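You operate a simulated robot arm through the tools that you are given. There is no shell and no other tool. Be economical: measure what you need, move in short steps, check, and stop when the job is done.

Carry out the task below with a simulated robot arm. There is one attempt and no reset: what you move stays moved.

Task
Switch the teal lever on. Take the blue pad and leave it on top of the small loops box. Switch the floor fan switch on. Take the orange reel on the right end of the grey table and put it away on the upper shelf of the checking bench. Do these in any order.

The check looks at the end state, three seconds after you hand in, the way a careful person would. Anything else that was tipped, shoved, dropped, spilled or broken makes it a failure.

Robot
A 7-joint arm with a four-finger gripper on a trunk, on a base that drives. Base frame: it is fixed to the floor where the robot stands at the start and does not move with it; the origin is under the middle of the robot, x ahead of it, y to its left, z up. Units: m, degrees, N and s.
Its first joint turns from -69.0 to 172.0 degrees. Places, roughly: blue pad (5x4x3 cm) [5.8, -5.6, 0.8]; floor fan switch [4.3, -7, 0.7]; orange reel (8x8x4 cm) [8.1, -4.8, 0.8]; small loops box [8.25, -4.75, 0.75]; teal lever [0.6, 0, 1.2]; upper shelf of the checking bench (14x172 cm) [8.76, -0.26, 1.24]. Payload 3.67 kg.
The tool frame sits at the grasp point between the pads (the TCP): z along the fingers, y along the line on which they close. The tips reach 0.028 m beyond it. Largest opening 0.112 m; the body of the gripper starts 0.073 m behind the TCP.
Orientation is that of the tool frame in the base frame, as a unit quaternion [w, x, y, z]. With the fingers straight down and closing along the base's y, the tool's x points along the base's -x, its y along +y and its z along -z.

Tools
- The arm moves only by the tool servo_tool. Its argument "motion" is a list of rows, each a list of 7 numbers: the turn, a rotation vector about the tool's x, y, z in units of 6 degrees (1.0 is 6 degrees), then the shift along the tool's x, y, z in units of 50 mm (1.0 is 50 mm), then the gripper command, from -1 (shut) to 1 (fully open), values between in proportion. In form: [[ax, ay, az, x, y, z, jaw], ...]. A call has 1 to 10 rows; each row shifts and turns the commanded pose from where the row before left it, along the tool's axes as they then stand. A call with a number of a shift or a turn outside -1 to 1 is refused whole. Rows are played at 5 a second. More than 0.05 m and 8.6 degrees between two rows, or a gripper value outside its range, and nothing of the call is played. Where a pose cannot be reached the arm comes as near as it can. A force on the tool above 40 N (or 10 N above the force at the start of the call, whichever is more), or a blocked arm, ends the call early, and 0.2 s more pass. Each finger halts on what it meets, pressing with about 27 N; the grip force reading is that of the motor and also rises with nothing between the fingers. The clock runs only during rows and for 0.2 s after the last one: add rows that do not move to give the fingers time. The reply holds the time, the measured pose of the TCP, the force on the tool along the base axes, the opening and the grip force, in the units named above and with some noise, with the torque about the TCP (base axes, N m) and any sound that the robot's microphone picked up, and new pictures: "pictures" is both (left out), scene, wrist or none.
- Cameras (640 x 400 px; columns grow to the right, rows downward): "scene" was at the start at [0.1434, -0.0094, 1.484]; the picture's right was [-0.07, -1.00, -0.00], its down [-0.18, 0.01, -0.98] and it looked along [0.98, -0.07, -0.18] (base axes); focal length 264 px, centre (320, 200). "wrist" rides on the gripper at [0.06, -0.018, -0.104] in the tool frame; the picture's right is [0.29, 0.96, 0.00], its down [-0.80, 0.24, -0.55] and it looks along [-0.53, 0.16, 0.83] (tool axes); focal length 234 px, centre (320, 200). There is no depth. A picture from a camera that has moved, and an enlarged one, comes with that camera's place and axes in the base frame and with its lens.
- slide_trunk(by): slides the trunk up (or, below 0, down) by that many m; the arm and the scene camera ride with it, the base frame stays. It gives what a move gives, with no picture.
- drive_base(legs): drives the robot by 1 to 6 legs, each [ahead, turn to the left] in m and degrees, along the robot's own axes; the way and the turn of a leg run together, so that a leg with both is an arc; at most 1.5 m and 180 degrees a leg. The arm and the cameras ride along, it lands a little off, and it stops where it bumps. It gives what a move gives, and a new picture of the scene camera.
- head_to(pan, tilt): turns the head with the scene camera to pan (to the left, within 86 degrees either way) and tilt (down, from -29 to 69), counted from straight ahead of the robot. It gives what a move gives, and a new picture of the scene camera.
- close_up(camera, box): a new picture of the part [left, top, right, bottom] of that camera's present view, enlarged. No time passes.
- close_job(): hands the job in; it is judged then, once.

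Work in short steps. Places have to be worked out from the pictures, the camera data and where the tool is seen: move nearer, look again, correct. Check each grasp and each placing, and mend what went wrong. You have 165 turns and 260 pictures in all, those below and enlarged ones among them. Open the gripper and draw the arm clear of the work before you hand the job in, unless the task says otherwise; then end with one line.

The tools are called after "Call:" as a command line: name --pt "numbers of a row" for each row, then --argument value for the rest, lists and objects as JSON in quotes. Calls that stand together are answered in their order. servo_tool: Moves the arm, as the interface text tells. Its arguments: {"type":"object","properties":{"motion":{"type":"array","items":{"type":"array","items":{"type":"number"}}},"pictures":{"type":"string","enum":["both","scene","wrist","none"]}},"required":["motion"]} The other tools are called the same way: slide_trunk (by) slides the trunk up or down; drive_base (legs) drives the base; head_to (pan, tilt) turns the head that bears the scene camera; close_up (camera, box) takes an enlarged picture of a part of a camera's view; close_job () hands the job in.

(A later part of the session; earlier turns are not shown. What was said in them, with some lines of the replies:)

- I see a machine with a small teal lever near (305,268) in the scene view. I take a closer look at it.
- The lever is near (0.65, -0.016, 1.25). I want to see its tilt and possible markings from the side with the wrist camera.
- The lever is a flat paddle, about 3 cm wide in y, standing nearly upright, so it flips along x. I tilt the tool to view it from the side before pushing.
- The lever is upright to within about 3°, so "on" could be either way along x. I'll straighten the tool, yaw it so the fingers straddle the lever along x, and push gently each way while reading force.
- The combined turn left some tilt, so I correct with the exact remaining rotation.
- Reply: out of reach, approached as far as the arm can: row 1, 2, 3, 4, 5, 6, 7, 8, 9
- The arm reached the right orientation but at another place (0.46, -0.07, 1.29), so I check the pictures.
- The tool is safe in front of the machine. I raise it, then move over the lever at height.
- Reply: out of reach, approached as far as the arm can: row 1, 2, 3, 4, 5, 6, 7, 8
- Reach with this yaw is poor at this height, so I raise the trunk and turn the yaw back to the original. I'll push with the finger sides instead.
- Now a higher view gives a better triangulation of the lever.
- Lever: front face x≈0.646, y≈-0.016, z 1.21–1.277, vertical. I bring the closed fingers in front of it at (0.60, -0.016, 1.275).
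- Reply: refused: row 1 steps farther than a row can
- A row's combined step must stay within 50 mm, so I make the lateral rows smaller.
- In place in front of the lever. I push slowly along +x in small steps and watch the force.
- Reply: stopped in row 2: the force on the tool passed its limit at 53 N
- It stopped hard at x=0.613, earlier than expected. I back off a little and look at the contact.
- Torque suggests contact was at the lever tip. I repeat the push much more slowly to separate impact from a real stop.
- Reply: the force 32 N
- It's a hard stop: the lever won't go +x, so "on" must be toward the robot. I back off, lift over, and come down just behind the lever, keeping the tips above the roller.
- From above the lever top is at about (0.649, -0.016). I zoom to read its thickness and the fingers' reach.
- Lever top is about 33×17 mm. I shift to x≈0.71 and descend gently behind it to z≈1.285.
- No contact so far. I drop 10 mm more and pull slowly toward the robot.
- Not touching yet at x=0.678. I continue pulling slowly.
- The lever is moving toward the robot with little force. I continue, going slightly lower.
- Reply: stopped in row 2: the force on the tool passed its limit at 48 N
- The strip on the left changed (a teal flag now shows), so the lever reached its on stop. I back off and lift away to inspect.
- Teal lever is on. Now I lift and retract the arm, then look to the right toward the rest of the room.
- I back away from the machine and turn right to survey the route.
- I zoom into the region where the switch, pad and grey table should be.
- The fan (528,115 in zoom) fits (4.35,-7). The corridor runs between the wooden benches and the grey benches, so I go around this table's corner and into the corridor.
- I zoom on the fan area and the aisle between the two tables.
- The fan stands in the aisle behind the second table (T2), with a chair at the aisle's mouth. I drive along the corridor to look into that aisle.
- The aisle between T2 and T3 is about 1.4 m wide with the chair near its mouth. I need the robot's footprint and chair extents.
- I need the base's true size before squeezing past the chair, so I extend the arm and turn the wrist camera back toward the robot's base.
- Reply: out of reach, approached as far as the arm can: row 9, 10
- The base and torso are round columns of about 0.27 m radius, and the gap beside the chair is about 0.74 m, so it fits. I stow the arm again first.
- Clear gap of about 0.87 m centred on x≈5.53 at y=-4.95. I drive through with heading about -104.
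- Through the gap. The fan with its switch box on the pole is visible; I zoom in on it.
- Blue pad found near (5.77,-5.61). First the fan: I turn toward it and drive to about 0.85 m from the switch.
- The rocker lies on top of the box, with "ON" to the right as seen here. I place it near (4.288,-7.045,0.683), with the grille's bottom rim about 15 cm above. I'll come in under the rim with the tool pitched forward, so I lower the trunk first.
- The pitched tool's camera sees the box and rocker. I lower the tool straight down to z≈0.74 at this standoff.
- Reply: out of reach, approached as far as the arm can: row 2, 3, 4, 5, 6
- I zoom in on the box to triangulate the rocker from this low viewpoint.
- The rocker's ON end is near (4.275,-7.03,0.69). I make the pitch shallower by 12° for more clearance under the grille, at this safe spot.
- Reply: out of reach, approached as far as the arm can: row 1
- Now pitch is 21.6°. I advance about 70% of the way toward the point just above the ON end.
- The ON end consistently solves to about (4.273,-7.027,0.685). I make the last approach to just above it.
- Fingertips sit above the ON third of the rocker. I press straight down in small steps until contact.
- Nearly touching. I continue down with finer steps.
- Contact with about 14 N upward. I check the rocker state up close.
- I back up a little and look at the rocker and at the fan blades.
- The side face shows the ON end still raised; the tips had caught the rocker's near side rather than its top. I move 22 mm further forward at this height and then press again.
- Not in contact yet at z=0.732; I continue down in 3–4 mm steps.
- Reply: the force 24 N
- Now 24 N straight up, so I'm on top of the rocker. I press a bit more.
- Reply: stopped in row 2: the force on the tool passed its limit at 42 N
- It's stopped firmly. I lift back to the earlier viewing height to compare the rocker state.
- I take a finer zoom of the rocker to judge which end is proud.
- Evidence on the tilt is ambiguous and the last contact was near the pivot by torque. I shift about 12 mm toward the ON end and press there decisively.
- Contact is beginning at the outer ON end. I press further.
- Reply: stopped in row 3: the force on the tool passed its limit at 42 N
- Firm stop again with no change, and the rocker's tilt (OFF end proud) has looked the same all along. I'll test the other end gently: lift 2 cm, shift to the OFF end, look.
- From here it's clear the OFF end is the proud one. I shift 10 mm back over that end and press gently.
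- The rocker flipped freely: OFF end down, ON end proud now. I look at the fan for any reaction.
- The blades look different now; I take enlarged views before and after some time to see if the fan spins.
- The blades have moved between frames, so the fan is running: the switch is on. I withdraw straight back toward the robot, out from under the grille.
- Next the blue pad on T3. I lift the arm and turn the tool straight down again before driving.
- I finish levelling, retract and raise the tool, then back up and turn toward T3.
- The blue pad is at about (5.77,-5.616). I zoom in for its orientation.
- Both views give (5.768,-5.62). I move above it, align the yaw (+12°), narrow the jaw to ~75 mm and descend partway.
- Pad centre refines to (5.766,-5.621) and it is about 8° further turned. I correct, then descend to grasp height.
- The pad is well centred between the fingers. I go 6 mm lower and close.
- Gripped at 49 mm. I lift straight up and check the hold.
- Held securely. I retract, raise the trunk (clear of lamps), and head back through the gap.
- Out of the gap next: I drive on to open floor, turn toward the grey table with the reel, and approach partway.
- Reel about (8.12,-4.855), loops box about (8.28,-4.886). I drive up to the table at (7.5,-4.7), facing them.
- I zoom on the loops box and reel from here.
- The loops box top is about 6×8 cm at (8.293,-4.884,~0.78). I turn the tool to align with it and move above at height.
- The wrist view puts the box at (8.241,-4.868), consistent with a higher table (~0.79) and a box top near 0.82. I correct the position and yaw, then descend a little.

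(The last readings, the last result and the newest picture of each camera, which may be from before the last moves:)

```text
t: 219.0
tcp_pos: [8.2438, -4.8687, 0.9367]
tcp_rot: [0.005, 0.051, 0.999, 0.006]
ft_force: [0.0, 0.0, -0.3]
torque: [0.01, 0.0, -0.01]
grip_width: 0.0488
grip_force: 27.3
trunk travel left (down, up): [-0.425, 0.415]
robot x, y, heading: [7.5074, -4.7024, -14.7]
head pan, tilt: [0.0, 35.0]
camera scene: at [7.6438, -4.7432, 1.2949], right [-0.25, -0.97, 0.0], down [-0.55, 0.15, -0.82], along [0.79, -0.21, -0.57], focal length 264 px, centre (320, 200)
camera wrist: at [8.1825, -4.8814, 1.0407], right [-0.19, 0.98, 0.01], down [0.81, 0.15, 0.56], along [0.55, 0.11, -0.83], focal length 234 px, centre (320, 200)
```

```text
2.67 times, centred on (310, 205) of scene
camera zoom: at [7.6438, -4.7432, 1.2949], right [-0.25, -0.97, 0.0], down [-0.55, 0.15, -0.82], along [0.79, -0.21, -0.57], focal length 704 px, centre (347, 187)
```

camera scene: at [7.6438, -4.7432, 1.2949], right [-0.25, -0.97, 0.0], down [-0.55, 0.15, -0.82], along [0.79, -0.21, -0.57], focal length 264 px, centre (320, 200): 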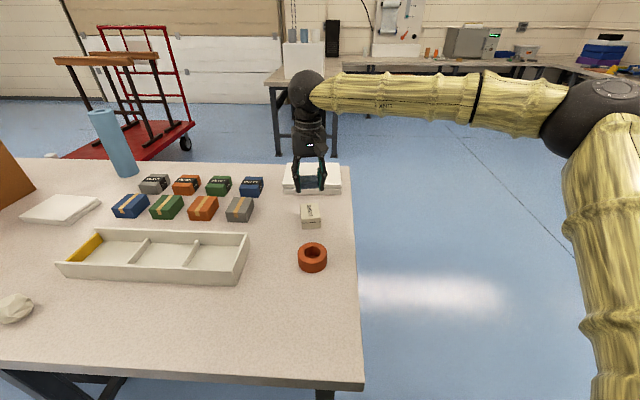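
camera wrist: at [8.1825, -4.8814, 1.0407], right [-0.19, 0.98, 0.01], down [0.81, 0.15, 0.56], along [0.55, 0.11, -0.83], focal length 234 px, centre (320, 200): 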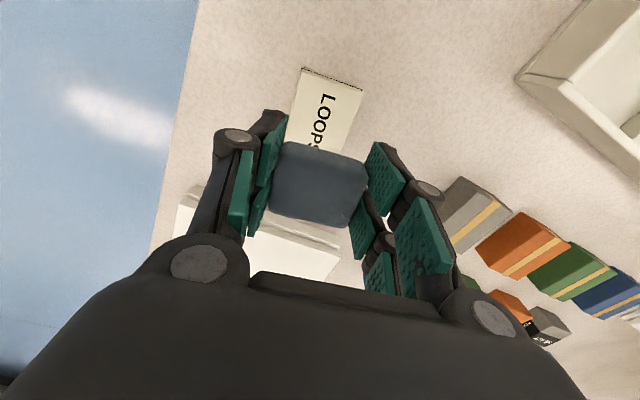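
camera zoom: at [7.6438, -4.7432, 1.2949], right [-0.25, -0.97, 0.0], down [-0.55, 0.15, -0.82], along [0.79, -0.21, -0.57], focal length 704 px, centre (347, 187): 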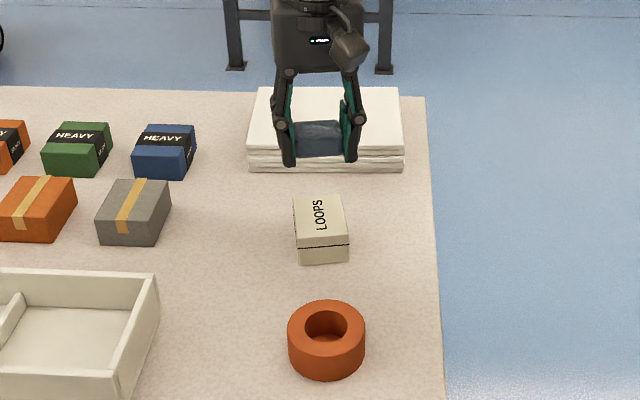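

Aligned above the box. I descend to just above the expected contact.

Call:
servo_tool --pt "0 0 0 0 0 0.6 -1" --pt "0 0 0 0 0 0.5 -1" --pt "0 0 0 0 0 0.3 -1" --pt "0 0 0 0 0 0 -1" --pictures "both"

Call:
close_up --camera "scene" --box '[260, 160, 360, 240]'

```text
t: 220.0
tcp_pos: [8.2448, -4.8651, 0.8676]
tcp_rot: [0.004, 0.051, 0.999, 0.007]
ft_force: [-0.4, -0.6, -0.2]
torque: [0.02, -0.02, 0.01]
grip_width: 0.0489
grip_force: 27.3
trunk travel left (down, up): [-0.425, 0.415]
robot x, y, heading: [7.5108, -4.7063, -14.7]
head pan, tilt: [0.0, 35.0]
camera scene: at [7.6439, -4.7432, 1.2949], right [-0.25, -0.97, 0.0], down [-0.55, 0.15, -0.82], along [0.79, -0.21, -0.57], focal length 264 px, centre (320, 200)
camera wrist: at [8.1834, -4.8792, 0.9713], right [-0.19, 0.98, 0.01], down [0.81, 0.15, 0.56], along [0.55, 0.11, -0.83], focal length 234 px, centre (320, 200)
```

scene: 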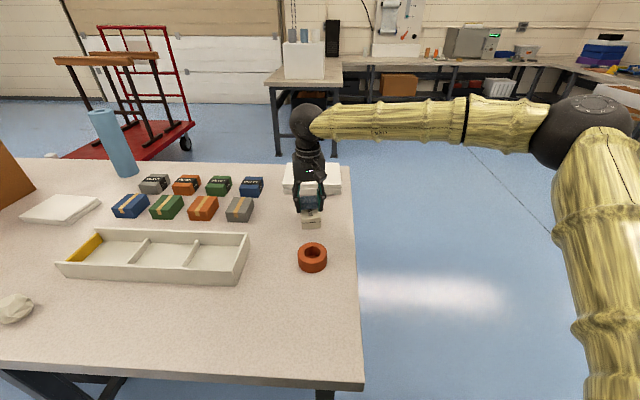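
wrist: 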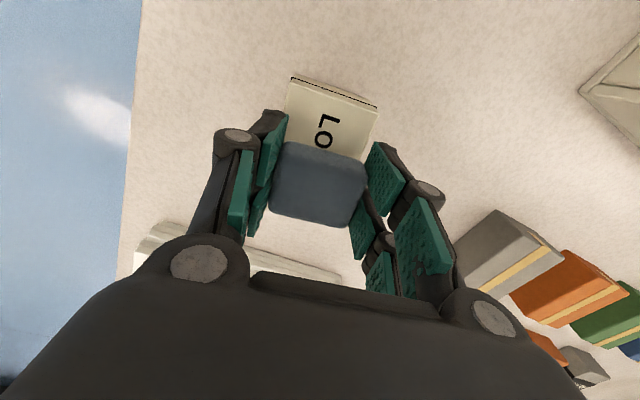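

```text
5.00 times, centred on (310, 200) of scene
camera zoom: at [7.6439, -4.7432, 1.2949], right [-0.25, -0.97, 0.0], down [-0.55, 0.15, -0.82], along [0.79, -0.21, -0.57], focal length 1320 px, centre (370, 200)
```

zoom: 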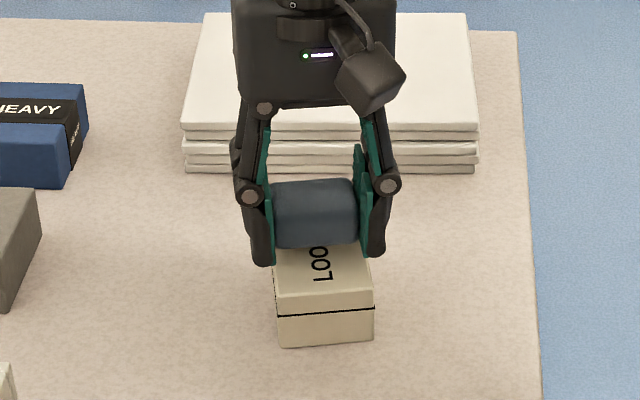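

The pad is centred over the box. I lower in small steps until light contact.

Call:
servo_tool --pt "0 0 0 0 0 0.12 -1" --pt "0 0 0 0 0 0.1 -1" --pt "0 0 0 0 0 0.06 -1" --pt "0 0 0 0 0 0 -1" --pictures "none"

```text
t: 221.0
tcp_pos: [8.2435, -4.8657, 0.8556]
tcp_rot: [0.005, 0.051, 0.999, 0.007]
ft_force: [6.2, -0.4, 23.7]
torque: [-0.48, 0.17, 0.13]
grip_width: 0.0488
grip_force: 27.2
trunk travel left (down, up): [-0.425, 0.415]
robot x, y, heading: [7.508, -4.7043, -14.9]
head pan, tilt: [0.0, 35.0]
```

Contact at z≈0.856 with 24 N, a bit firm. I ease up 3 mm and open the fingers slowly.

Call:
servo_tool --pt "0 0 0 0 0 -0.05 -1" --pt "0 0 0 0 0 0 -1" --pictures "wrist"

Call:
close_up --camera "scene" --box '[260, 160, 360, 240]'

```text
t: 221.6
tcp_pos: [8.2423, -4.8659, 0.8562]
tcp_rot: [0.005, 0.052, 0.999, 0.006]
ft_force: [4.5, 1.5, 15.1]
torque: [-0.26, 0.08, 0.09]
grip_width: 0.049
grip_force: 26.9
trunk travel left (down, up): [-0.425, 0.415]
robot x, y, heading: [7.5108, -4.7064, -15.0]
head pan, tilt: [0.0, 35.0]
camera wrist: at [8.1818, -4.8792, 0.9608], right [-0.19, 0.98, 0.01], down [0.81, 0.15, 0.56], along [0.55, 0.11, -0.83], focal length 234 px, centre (320, 200)
```

wrist: 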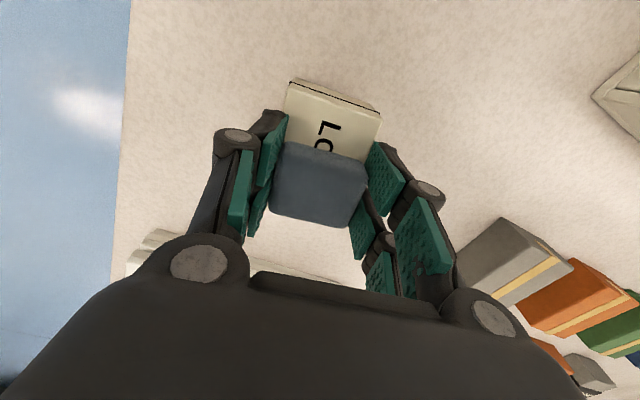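

```text
5.00 times, centred on (310, 200) of scene
camera zoom: at [7.6431, -4.7429, 1.2949], right [-0.25, -0.97, 0.0], down [-0.55, 0.15, -0.82], along [0.79, -0.21, -0.57], focal length 1320 px, centre (370, 200)
```

zoom: 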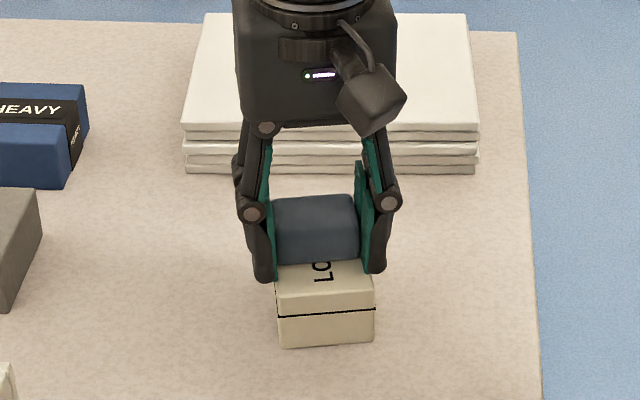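

The pad rests on the box top, about centred. I raise 2 mm and open in stages.

Call:
servo_tool --pt "0 0 0 0 0 -0.04 -1" --pt "0 0 0 0 0 0 -0.05" --pt "0 0 0 0 0 0 0.1" --pt "0 0 0 0 0 0 0.4" --pt "0 0 0 0 0 0 0.4" --pictures "both"

Call:
close_up --camera "scene" --box '[260, 160, 360, 240]'

```text
t: 222.8
tcp_pos: [8.244, -4.8666, 0.8585]
tcp_rot: [0.004, 0.051, 0.999, 0.006]
ft_force: [-0.1, -0.4, -0.8]
torque: [0.0, -0.02, 0.0]
grip_width: 0.0783
grip_force: 0.0
trunk travel left (down, up): [-0.425, 0.415]
robot x, y, heading: [7.5093, -4.7036, -14.9]
head pan, tilt: [0.0, 35.0]
camera scene: at [7.6439, -4.7433, 1.2948], right [-0.25, -0.97, 0.0], down [-0.55, 0.15, -0.82], along [0.79, -0.21, -0.57], focal length 264 px, centre (320, 200)
camera wrist: at [8.1822, -4.8795, 0.9623], right [-0.19, 0.98, 0.01], down [0.81, 0.15, 0.56], along [0.55, 0.11, -0.83], focal length 234 px, centre (320, 200)
```

scene: 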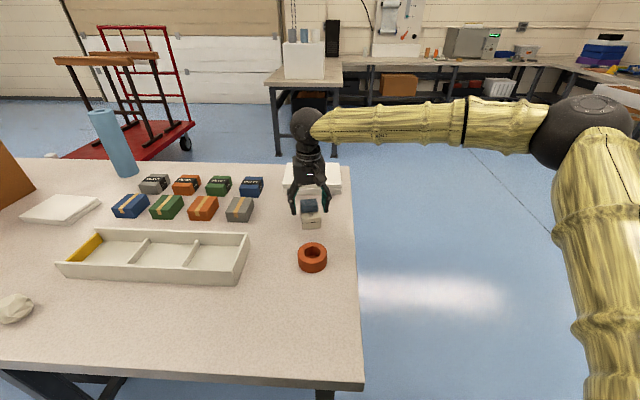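
wrist: 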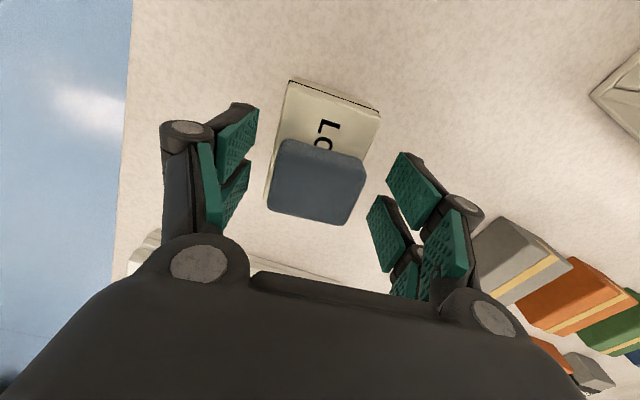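

```text
5.00 times, centred on (310, 200) of scene
camera zoom: at [7.6439, -4.7433, 1.2948], right [-0.25, -0.97, 0.0], down [-0.55, 0.15, -0.82], along [0.79, -0.21, -0.57], focal length 1320 px, centre (370, 200)
```

zoom: 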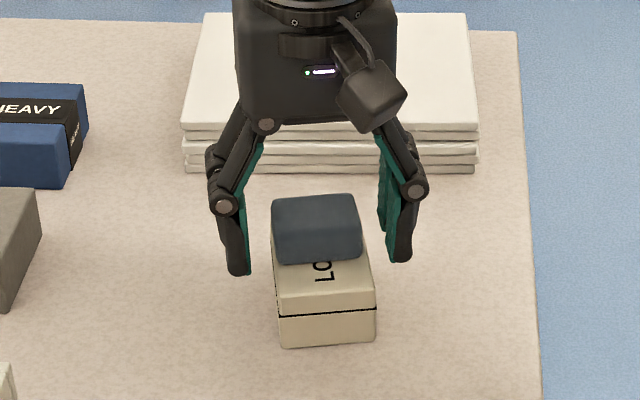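

The pad sits on the box, released and stable. I lift straight up and then view the reel.

Call:
servo_tool --pt "0 0 0 0 0 -0.6 0.4" --pt "0 0 0 0 0 -1 0.4" --pt "0 0 0 0 0 -1 1" --pt "0 0 0 0.9 -0.05 0 1" --pt "0 0 0 0.9 -0.05 0 1" --pt "0 0 0 0.7 0 0 1" --pt "0 0 0 0 0 0 1" --pictures "both"

Call:
close_up --camera "scene" --box '[260, 180, 360, 280]'

```text
t: 224.4
tcp_pos: [8.1151, -4.8614, 0.9878]
tcp_rot: [0.004, 0.051, 0.999, 0.006]
ft_force: [0.5, 0.3, 0.1]
torque: [0.03, 0.0, -0.02]
grip_width: 0.1119
grip_force: 0.0
trunk travel left (down, up): [-0.425, 0.415]
robot x, y, heading: [7.5089, -4.7049, -14.5]
head pan, tilt: [0.0, 35.0]
camera scene: at [7.644, -4.7433, 1.2948], right [-0.25, -0.97, 0.0], down [-0.55, 0.15, -0.82], along [0.79, -0.21, -0.57], focal length 264 px, centre (320, 200)
camera wrist: at [8.0546, -4.8741, 1.0919], right [-0.19, 0.98, 0.01], down [0.81, 0.15, 0.56], along [0.55, 0.11, -0.83], focal length 234 px, centre (320, 200)
```

scene: 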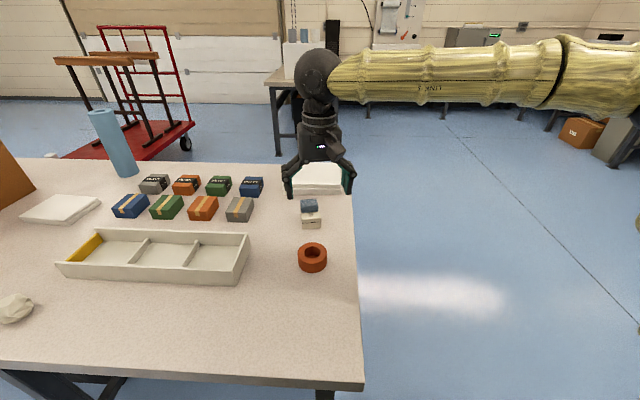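
wrist: 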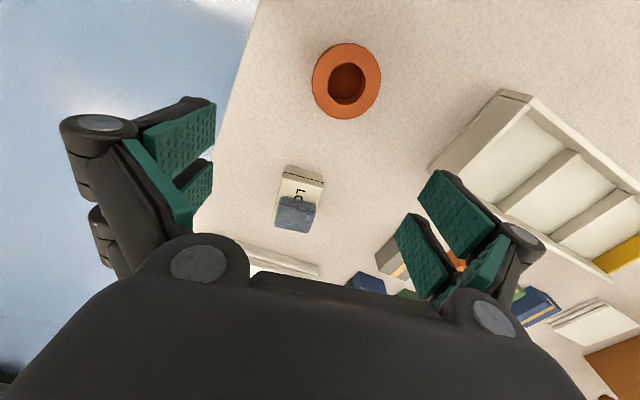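

```text
4.00 times, centred on (310, 230) of scene
camera zoom: at [7.644, -4.7433, 1.2948], right [-0.25, -0.97, 0.0], down [-0.55, 0.15, -0.82], along [0.79, -0.21, -0.57], focal length 1056 px, centre (360, 80)
```

zoom: 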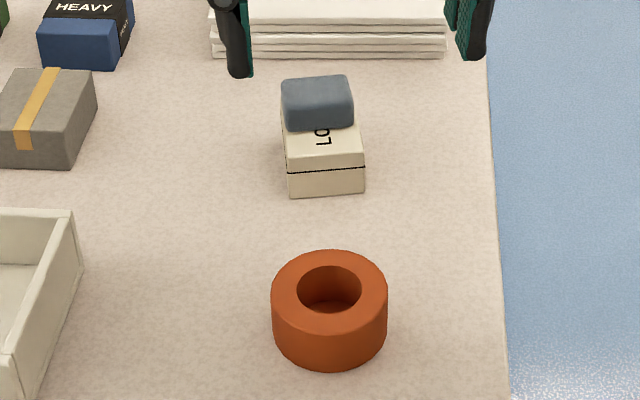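

The reel centre from the wrist view is (8.081,-4.841). I centre over it and descend partway.

Call:
servo_tool --pt "0 0 0 0.72 0.33 0 1" --pt "0 0 0 0 0 0.6 1" --pt "0 0 0 0 0 0.6 1" --pt "0 0 0 0 0 0 1" --pictures "wrist"

```text
t: 225.4
tcp_pos: [8.0835, -4.8393, 0.9266]
tcp_rot: [0.004, 0.051, 0.999, 0.006]
ft_force: [-0.4, 0.1, 0.4]
torque: [-0.02, -0.04, 0.01]
grip_width: 0.112
grip_force: 0.0
trunk travel left (down, up): [-0.425, 0.415]
robot x, y, heading: [7.5097, -4.702, -14.6]
head pan, tilt: [0.0, 35.0]
camera wrist: at [8.0226, -4.8529, 1.0311], right [-0.19, 0.98, 0.01], down [0.81, 0.15, 0.56], along [0.55, 0.11, -0.83], focal length 234 px, centre (320, 200)
```

wrist: 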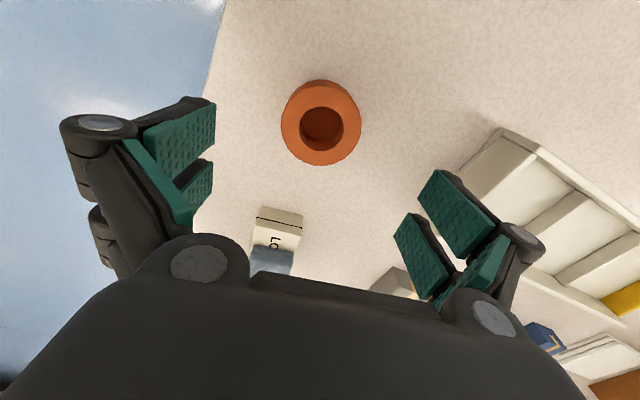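

Centred. I descend to grasp height and close.

Call:
servo_tool --pt "0 0 0 0.05 0 0.6 1" --pt "0 0 0 0 0 0.6 1" --pt "0 0 0 0 0 0.5 1" --pt "0 0 0 0 0 0.2 1" --pt "0 0 0 0 0 0 1" --pt "0 0 0 0 0 0 -1" --pt "0 0 0 0 0 0 -1" --pictures "both"

```text
t: 227.0
tcp_pos: [8.0832, -4.8371, 0.8312]
tcp_rot: [0.003, 0.052, 0.999, 0.005]
ft_force: [0.8, -0.6, 0.8]
torque: [-0.06, -0.02, -0.01]
grip_width: 0.0676
grip_force: 27.5
trunk travel left (down, up): [-0.425, 0.415]
robot x, y, heading: [7.512, -4.7106, -14.5]
head pan, tilt: [0.0, 35.0]
camera scene: at [7.6439, -4.7433, 1.2949], right [-0.25, -0.97, 0.0], down [-0.55, 0.15, -0.82], along [0.79, -0.21, -0.57], focal length 264 px, centre (320, 200)
camera wrist: at [8.021, -4.8503, 0.9362], right [-0.19, 0.98, 0.01], down [0.81, 0.15, 0.56], along [0.55, 0.11, -0.83], focal length 234 px, centre (320, 200)
```

scene: 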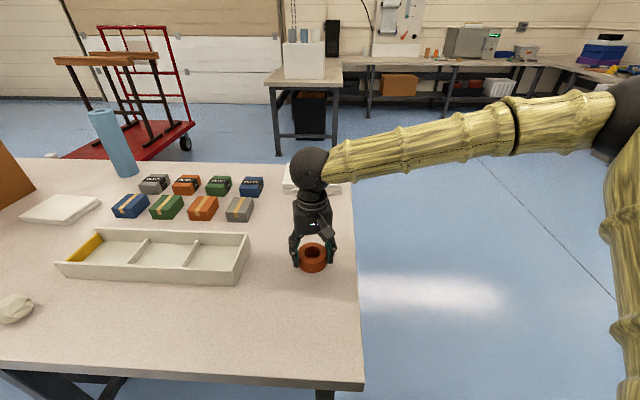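
wrist: 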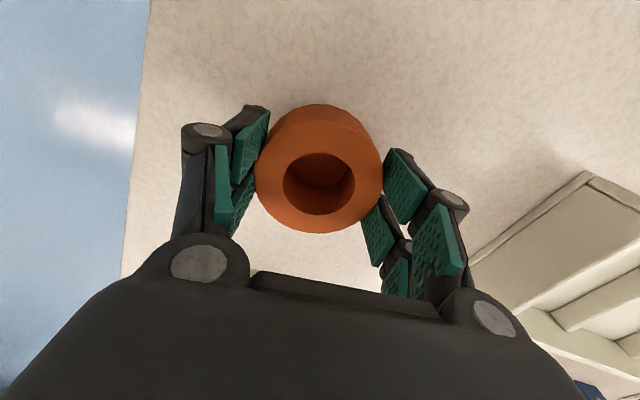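

Gripped at 68 mm (its diameter), centred. I lift and check.

Call:
servo_tool --pt "0 0 0 0 0 -0.4 -1" --pt "0 0 0 0 0 -1 -1" --pt "0 0 0 0 0 -1 -1" --pt "0 0 0 0 0 -1 -1" --pt "0 0 0 0 0 -1 -1" --pt "0 0 0 0 0 -1 -1" --pt "0 0 0 0 0 -1 -1" --pt "0 0 0 0 0 -1 -1" --pictures "both"

```text
t: 228.8
tcp_pos: [8.0774, -4.8393, 1.2051]
tcp_rot: [0.003, 0.051, 0.999, 0.006]
ft_force: [-0.2, 1.1, -0.5]
torque: [-0.03, 0.01, 0.0]
grip_width: 0.0676
grip_force: 26.9
trunk travel left (down, up): [-0.425, 0.415]
robot x, y, heading: [7.5102, -4.7048, -14.3]
head pan, tilt: [0.0, 35.0]
camera scene: at [7.6434, -4.7429, 1.2948], right [-0.25, -0.97, 0.0], down [-0.55, 0.15, -0.82], along [0.79, -0.21, -0.57], focal length 264 px, centre (320, 200)
camera wrist: at [8.0162, -4.8531, 1.3089], right [-0.19, 0.98, 0.01], down [0.81, 0.15, 0.56], along [0.55, 0.11, -0.83], focal length 234 px, centre (320, 200)
```

scene: 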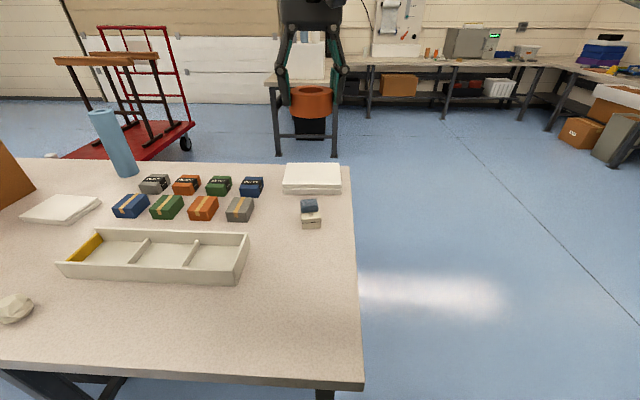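
wrist: 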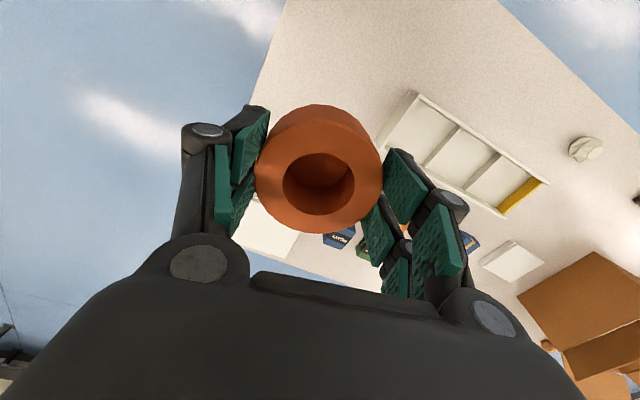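

Reel held. I retract, raise the trunk, back away and drive north toward the checking bench.

Call:
servo_tool --pt "0 0 0 0.8 -0.15 0 -1" --pt "0 0 0 0.8 -0.15 0 -1" --pictures "none"

Call:
slide_trunk --by 0.35

Call:
drive_base --legs '[[-0.4, 0], [0, 87.5], [1.5, 0], [1.0, 0]]'

Call:
head_to --pan -20 --tilt 20

```text
t: 229.4
tcp_pos: [7.9976, -4.8471, 1.2033]
tcp_rot: [0.005, 0.052, 0.999, 0.007]
ft_force: [-0.7, 0.8, -0.6]
torque: [0.01, -0.03, -0.01]
grip_width: 0.068
grip_force: 26.7
trunk travel left (down, up): [-0.425, 0.415]
robot x, y, heading: [7.5103, -4.7061, -14.6]
head pan, tilt: [0.0, 35.0]
```

```text
t: 232.8
tcp_pos: [7.9981, -4.8477, 1.5527]
tcp_rot: [0.004, 0.052, 0.999, 0.006]
ft_force: [1.4, 0.4, -0.8]
torque: [-0.03, -0.02, 0.0]
grip_width: 0.0676
grip_force: 27.0
trunk travel left (down, up): [-0.775, 0.065]
robot x, y, heading: [7.511, -4.7067, -14.6]
head pan, tilt: [0.0, 35.0]
```

```text
t: 250.8
tcp_pos: [7.9785, -1.7421, 1.5525]
tcp_rot: [-0.001, -0.66, 0.751, 0.006]
ft_force: [-0.6, -0.1, -0.7]
torque: [0.0, -0.01, 0.03]
grip_width: 0.0673
grip_force: 27.1
trunk travel left (down, up): [-0.775, 0.065]
robot x, y, heading: [7.8264, -2.228, 74.0]
head pan, tilt: [0.0, 35.0]
camera scene: at [7.866, -2.0964, 1.6448], right [0.96, -0.28, 0.0], down [-0.16, -0.55, -0.82], along [0.23, 0.79, -0.57], focal length 264 px, centre (320, 200)
```

scene: 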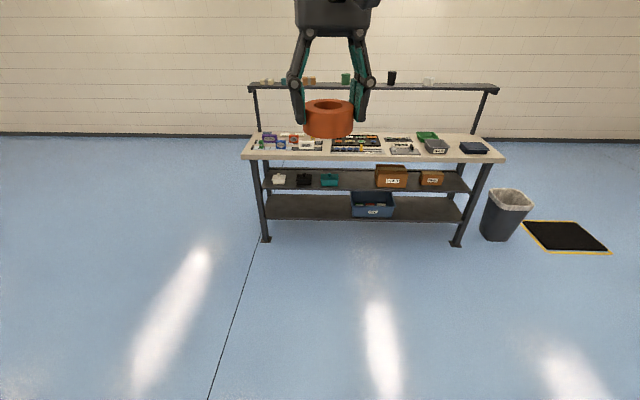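

```text
t: 251.6
tcp_pos: [7.9795, -1.7437, 1.5521]
tcp_rot: [-0.002, -0.661, 0.75, 0.007]
ft_force: [0.3, 0.1, -0.8]
torque: [-0.03, -0.04, 0.0]
grip_width: 0.0676
grip_force: 26.3
trunk travel left (down, up): [-0.775, 0.065]
robot x, y, heading: [7.83, -2.2275, 73.9]
head pan, tilt: [-20.0, 20.0]
camera scene: at [7.8962, -2.1062, 1.6687], right [0.81, -0.59, 0.0], down [-0.2, -0.28, -0.94], along [0.55, 0.76, -0.34], focal length 264 px, centre (320, 200)
```

scene: 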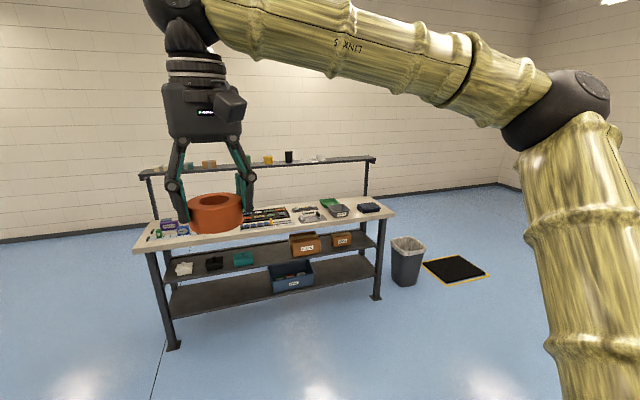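

The upper shelf holds small items. I zoom in to find free space.

Call:
close_up --camera "scene" --box '[130, 135, 400, 255]'

```text
2.37 times, centred on (265, 195) of scene
camera zoom: at [7.8962, -2.1062, 1.6687], right [0.81, -0.59, 0.0], down [-0.2, -0.28, -0.94], along [0.55, 0.76, -0.34], focal length 626 px, centre (450, 212)
```

zoom: 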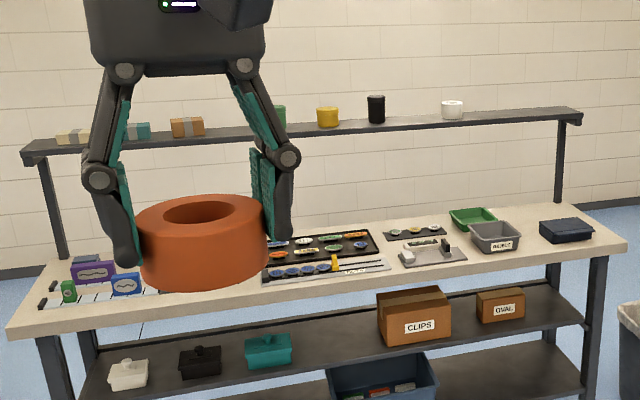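

The widest free stretch is right of the white roll, at the shelf's right end. The shelf runs along (0.955,-0.295) at z≈1.24, with the desk protruding about 0.385 m in front. I drive to about (9.1,-1.3) and face it.

Call:
drive_base --legs '[[0, -37.2], [1.4, 0], [0.18, 0], [0, 36]]'

Call:
head_to --pan -12 --tilt 25

Call:
close_up --camera "scene" --box '[160, 120, 480, 320]'

```text
t: 263.1
tcp_pos: [9.2807, -0.8386, 1.5512]
tcp_rot: [-0.001, -0.641, 0.768, 0.006]
ft_force: [0.2, 0.6, 0.0]
torque: [-0.03, 0.03, 0.0]
grip_width: 0.0673
grip_force: 27.5
trunk travel left (down, up): [-0.775, 0.065]
robot x, y, heading: [9.1028, -1.3181, 71.0]
head pan, tilt: [-20.0, 20.0]
camera scene: at [9.1788, -1.1978, 1.6687], right [0.78, -0.63, 0.0], down [-0.22, -0.27, -0.94], along [0.59, 0.73, -0.34], focal length 264 px, centre (320, 200)
```

scene: 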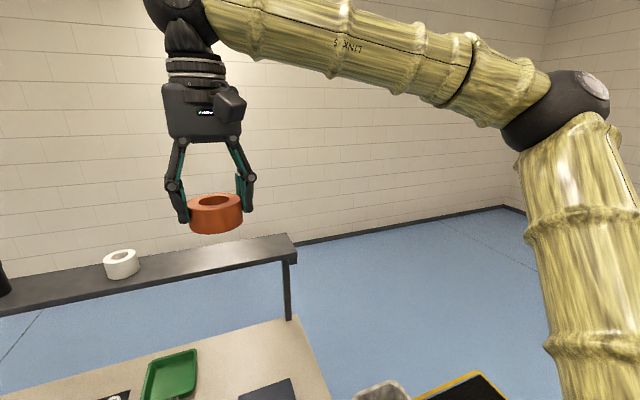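

```text
t: 263.8
tcp_pos: [9.2795, -0.84, 1.552]
tcp_rot: [-0.002, -0.641, 0.767, 0.008]
ft_force: [0.0, 0.3, -0.7]
torque: [0.02, -0.02, 0.01]
grip_width: 0.0674
grip_force: 26.8
trunk travel left (down, up): [-0.775, 0.065]
robot x, y, heading: [9.1046, -1.3162, 71.2]
head pan, tilt: [-12.0, 25.0]
camera scene: at [9.1676, -1.1915, 1.6606], right [0.86, -0.52, 0.0], down [-0.22, -0.36, -0.91], along [0.47, 0.78, -0.42], focal length 264 px, centre (320, 200)
```

scene: 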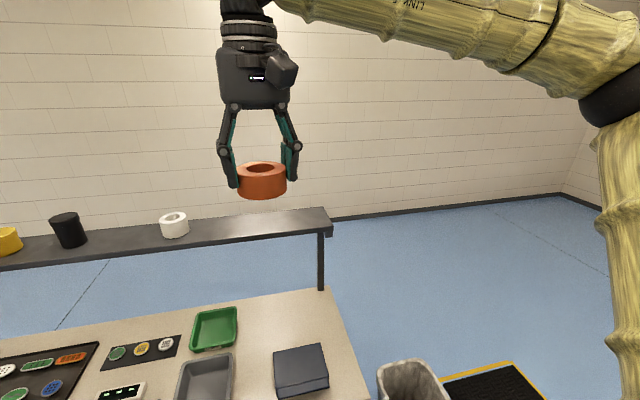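

```text
2.00 times, centred on (320, 220) of scene
camera zoom: at [9.1676, -1.1915, 1.6606], right [0.86, -0.52, 0.0], down [-0.22, -0.36, -0.91], along [0.47, 0.78, -0.42], focal length 528 px, centre (320, 160)
```

zoom: 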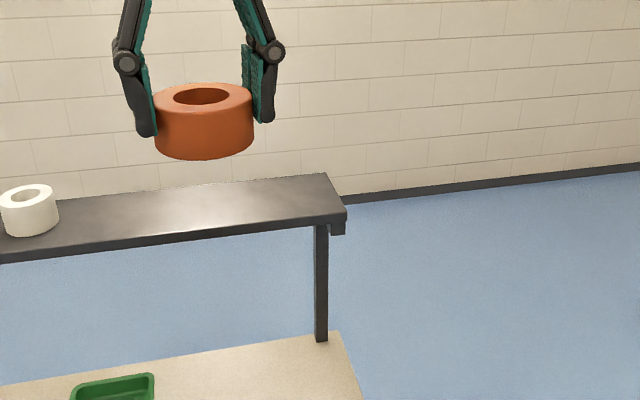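

The shelf's right end is at about (9.586,-0.536) centreline and z=1.24 fits. The target is (9.393,-0.477). I align yaw and extend over the shelf at about 1.45 m height.

Call:
servo_tool --pt "0 0 0.55 0 0 0 -1" --pt "0 0 0.55 0 0 0 -1" --pt "0 0 0 -0.95 -0.008 0.25 -1" --pt "0 0 0 -0.95 -0.008 0.25 -1" --pt "0 0 0 -0.95 -0.008 0.25 -1" --pt "0 0 0 -0.95 -0.008 0.25 -1" --pt "0 0 0 -0.95 -0.008 0.25 -1" --pt "0 0 0 -0.95 -0.008 0.25 -1" --pt "0 0 0 -0.95 -0.008 0.25 -1" --pt "0 0 0 -0.95 -0.008 0.25 -1" --pictures "both"

```text
t: 266.0
tcp_pos: [9.3933, -0.4712, 1.4532]
tcp_rot: [-0.002, -0.596, 0.803, 0.005]
ft_force: [-0.6, 0.6, -2.0]
torque: [-0.07, -0.01, 0.01]
grip_width: 0.0675
grip_force: 26.4
trunk travel left (down, up): [-0.775, 0.065]
robot x, y, heading: [9.1034, -1.3133, 71.0]
head pan, tilt: [-12.0, 25.0]
camera scene: at [9.1666, -1.1879, 1.6603], right [0.86, -0.52, 0.0], down [-0.22, -0.36, -0.91], along [0.47, 0.78, -0.42], focal length 264 px, centre (320, 200)
camera wrist: at [9.3944, -0.5354, 1.5573], right [-1.0, 0.0, 0.01], down [0.01, 0.83, 0.56], along [-0.01, 0.56, -0.83], focal length 234 px, centre (320, 200)
```

scene: 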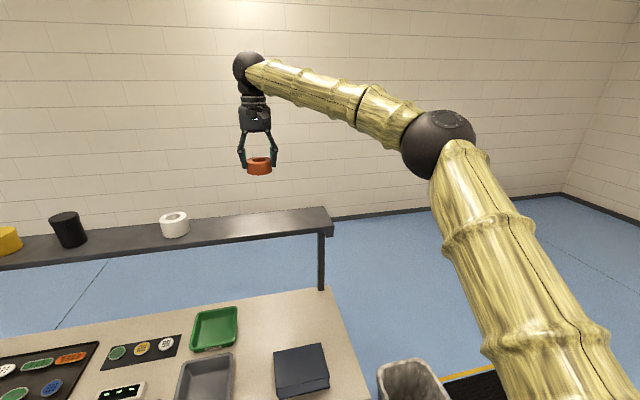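
wrist: 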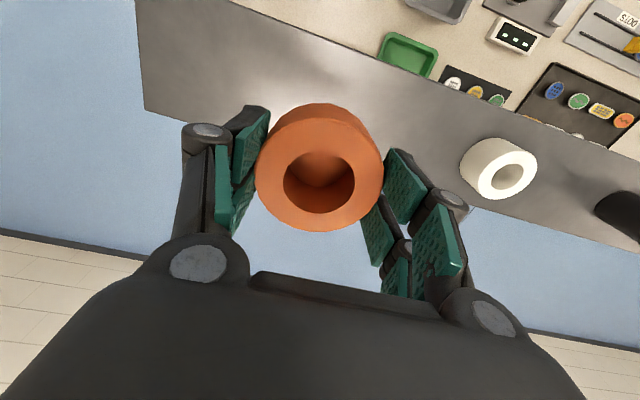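

Well aligned over the shelf's middle. I lower to about z=1.30.

Call:
servo_tool --pt "0 0 0 0 0 0.8 -1" --pt "0 0 0 0 0 0.8 -1" --pt "0 0 0 0 0 0.8 -1" --pt "0 0 0 0.05 0 0.5 -1" --pt "0 0 0 0 0 0 -1" --pictures "both"

Call:
close_up --camera "scene" --box '[200, 140, 360, 260]'

```text
t: 267.2
tcp_pos: [9.3898, -0.4774, 1.309]
tcp_rot: [-0.001, -0.595, 0.803, 0.007]
ft_force: [-0.3, 0.0, -1.3]
torque: [0.05, -0.02, 0.01]
grip_width: 0.0674
grip_force: 26.5
trunk travel left (down, up): [-0.775, 0.065]
robot x, y, heading: [9.1043, -1.3137, 70.8]
head pan, tilt: [-12.0, 25.0]
camera scene: at [9.1672, -1.1921, 1.6607], right [0.86, -0.52, 0.0], down [-0.22, -0.36, -0.91], along [0.47, 0.78, -0.42], focal length 264 px, centre (320, 200)
camera wrist: at [9.3907, -0.541, 1.4133], right [-1.0, 0.0, 0.01], down [0.01, 0.83, 0.56], along [-0.01, 0.56, -0.83], focal length 234 px, centre (320, 200)
```

scene: 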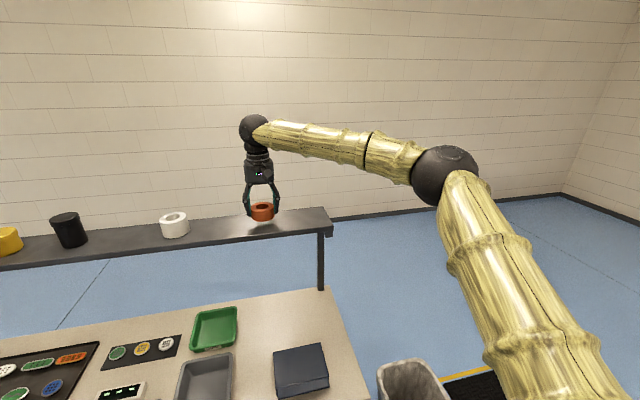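
wrist: 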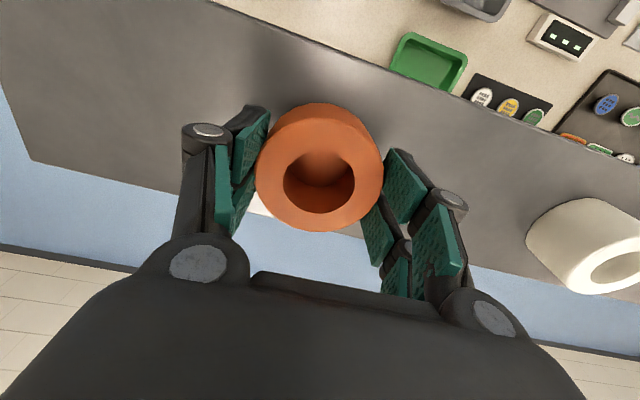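

```text
3.33 times, centred on (280, 200) of scene
camera zoom: at [9.1672, -1.1921, 1.6607], right [0.86, -0.52, 0.0], down [-0.22, -0.36, -0.91], along [0.47, 0.78, -0.42], focal length 880 px, centre (453, 200)
```

zoom: 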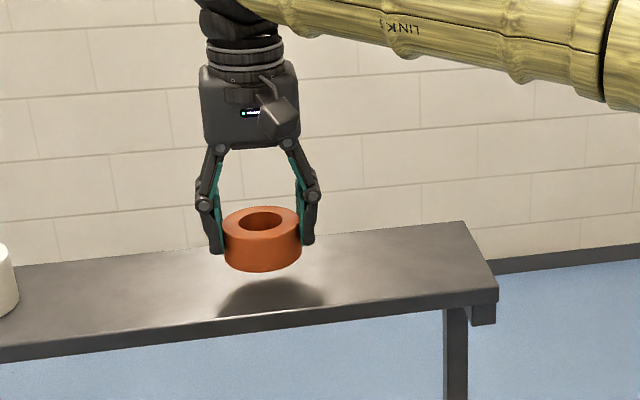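

Good. A few more centimetres to go; I lower in small steps until contact.

Call:
servo_tool --pt "0 0 0 0 0 0.2 -1" --pt "0 0 0 0 0 0.12 -1" --pt "0 0 0 0 0 0.1 -1" --pt "0 0 0 0 0 0 -1" --pictures "none"

Call:
close_up --camera "scene" --box '[200, 140, 360, 260]'

```text
t: 268.2
tcp_pos: [9.3898, -0.4753, 1.2873]
tcp_rot: [-0.002, -0.596, 0.803, 0.007]
ft_force: [0.4, -0.1, -1.3]
torque: [0.02, -0.01, 0.0]
grip_width: 0.0676
grip_force: 26.7
trunk travel left (down, up): [-0.775, 0.065]
robot x, y, heading: [9.1057, -1.3134, 70.8]
head pan, tilt: [-12.0, 25.0]
```

```text
3.33 times, centred on (280, 200) of scene
camera zoom: at [9.1676, -1.1915, 1.6606], right [0.86, -0.52, 0.0], down [-0.22, -0.36, -0.91], along [0.47, 0.78, -0.42], focal length 880 px, centre (453, 200)
```

zoom: 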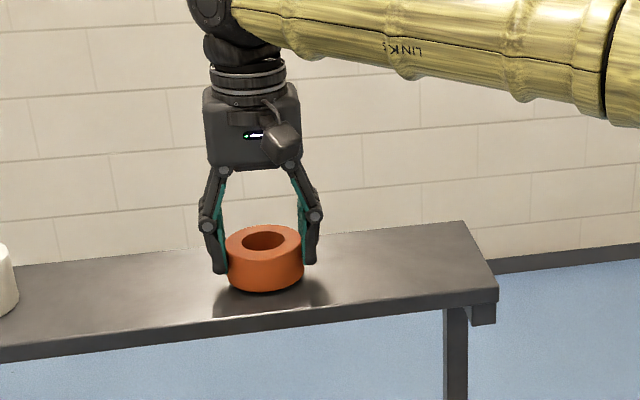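

Nearly down. I continue in 2–3 mm steps watching the force.

Call:
servo_tool --pt "0 0 0 0 0 0.06 -1" --pt "0 0 0 0 0 0.05 -1" --pt "0 0 0 0 0 0.04 -1" --pt "0 0 0 0 0 0 -1" --pictures "none"

```text
t: 269.2
tcp_pos: [9.3899, -0.4758, 1.2823]
tcp_rot: [-0.001, -0.596, 0.803, 0.009]
ft_force: [1.8, 6.3, 13.6]
torque: [0.06, -0.4, 0.15]
grip_width: 0.0676
grip_force: 26.6
trunk travel left (down, up): [-0.775, 0.065]
robot x, y, heading: [9.1001, -1.3159, 70.9]
head pan, tilt: [-12.0, 25.0]
```

Contact at z≈1.282 (14 N). I ease 2 mm and release in stages.

Call:
servo_tool --pt "0 0 0 0 0 -0.06 -1" --pt "0 0 0 0 0 0 -1" --pt "0 0 0 0 0 0 0.3" --pt "0 0 0 0 0 0 0.7" --pt "0 0 0 0 0 0 0.7" --pictures "wrist"

Call:
close_up --camera "scene" --box '[200, 140, 360, 260]'

```text
t: 270.4
tcp_pos: [9.3899, -0.476, 1.2835]
tcp_rot: [-0.002, -0.596, 0.803, 0.008]
ft_force: [0.1, -0.2, 0.3]
torque: [0.01, -0.01, 0.04]
grip_width: 0.0952
grip_force: 0.1
trunk travel left (down, up): [-0.775, 0.065]
robot x, y, heading: [9.1031, -1.3159, 71.2]
head pan, tilt: [-12.0, 25.0]
camera wrist: at [9.392, -0.5404, 1.3882], right [-1.0, 0.0, 0.01], down [0.01, 0.83, 0.56], along [-0.01, 0.56, -0.83], focal length 234 px, centre (320, 200)
```

wrist: 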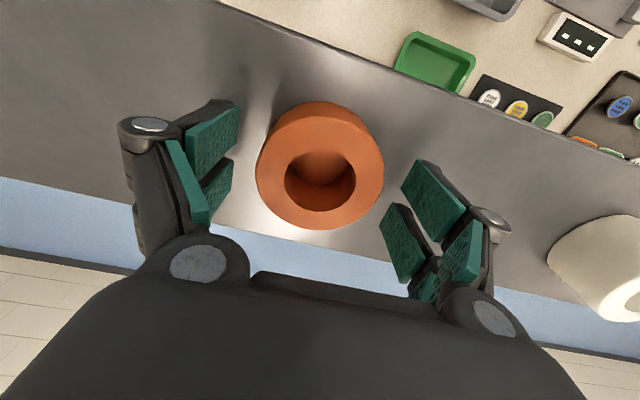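

```text
3.33 times, centred on (280, 200) of scene
camera zoom: at [9.1677, -1.1913, 1.6606], right [0.86, -0.52, 0.0], down [-0.22, -0.36, -0.91], along [0.47, 0.78, -0.42], focal length 880 px, centre (453, 200)
```

zoom: 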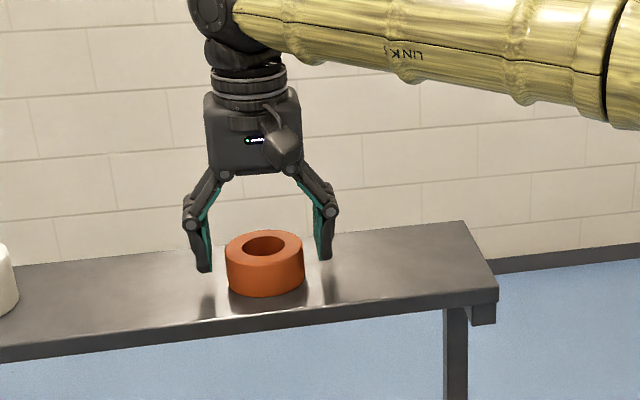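

The reel stands flat in the middle of the shelf's depth. I lift clear and draw the arm back.

Call:
servo_tool --pt "0 0 0 0 0 -0.6 0.7" --pt "0 0 0 0 0 -1 0.7" --pt "0 0 0 0 0 -1 1" --pt "0 0 0 0 0 -1 1" --pt "0 0 0 0.9 0 0 1" --pt "0 0 0 0.9 0 0 1" --pt "0 0 0 0.9 0 0 1" --pt "0 0 0 0.9 0 0 1" --pt "0 0 0 0.9 0 0 1" --pt "0 0 0 0.9 0 0 1" --pictures "scene"

```text
t: 272.6
tcp_pos: [9.3149, -0.7406, 1.4643]
tcp_rot: [-0.001, -0.596, 0.803, 0.008]
ft_force: [0.2, -1.1, 0.1]
torque: [0.07, -0.04, 0.0]
grip_width: 0.1119
grip_force: 0.0
trunk travel left (down, up): [-0.775, 0.065]
robot x, y, heading: [9.1047, -1.3159, 71.0]
head pan, tilt: [-12.0, 25.0]
camera scene: at [9.1679, -1.1938, 1.6608], right [0.86, -0.52, 0.0], down [-0.22, -0.36, -0.91], along [0.47, 0.78, -0.42], focal length 264 px, centre (320, 200)
```

scene: 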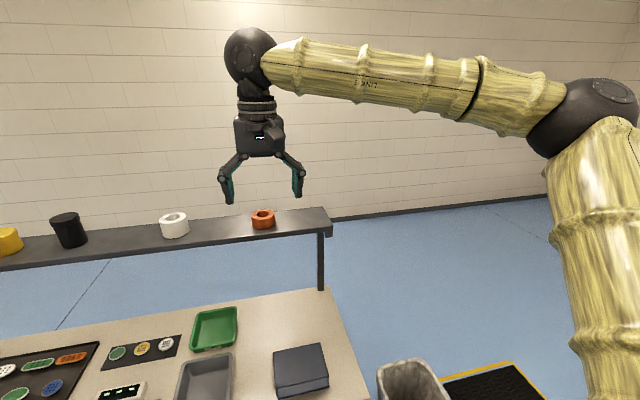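

All four jobs look finished: the lever is on, the fan is running, the pad is on the loops box, and the reel is on the upper shelf. The arm is clear and the gripper open, so I hand in.

Call:
close_job

```text
The job is handed in.
```

The job is handed in with all four parts done: the teal lever is on, the floor fan is running, the blue pad is on the loops box, and the orange reel is on the upper shelf of the checking bench.
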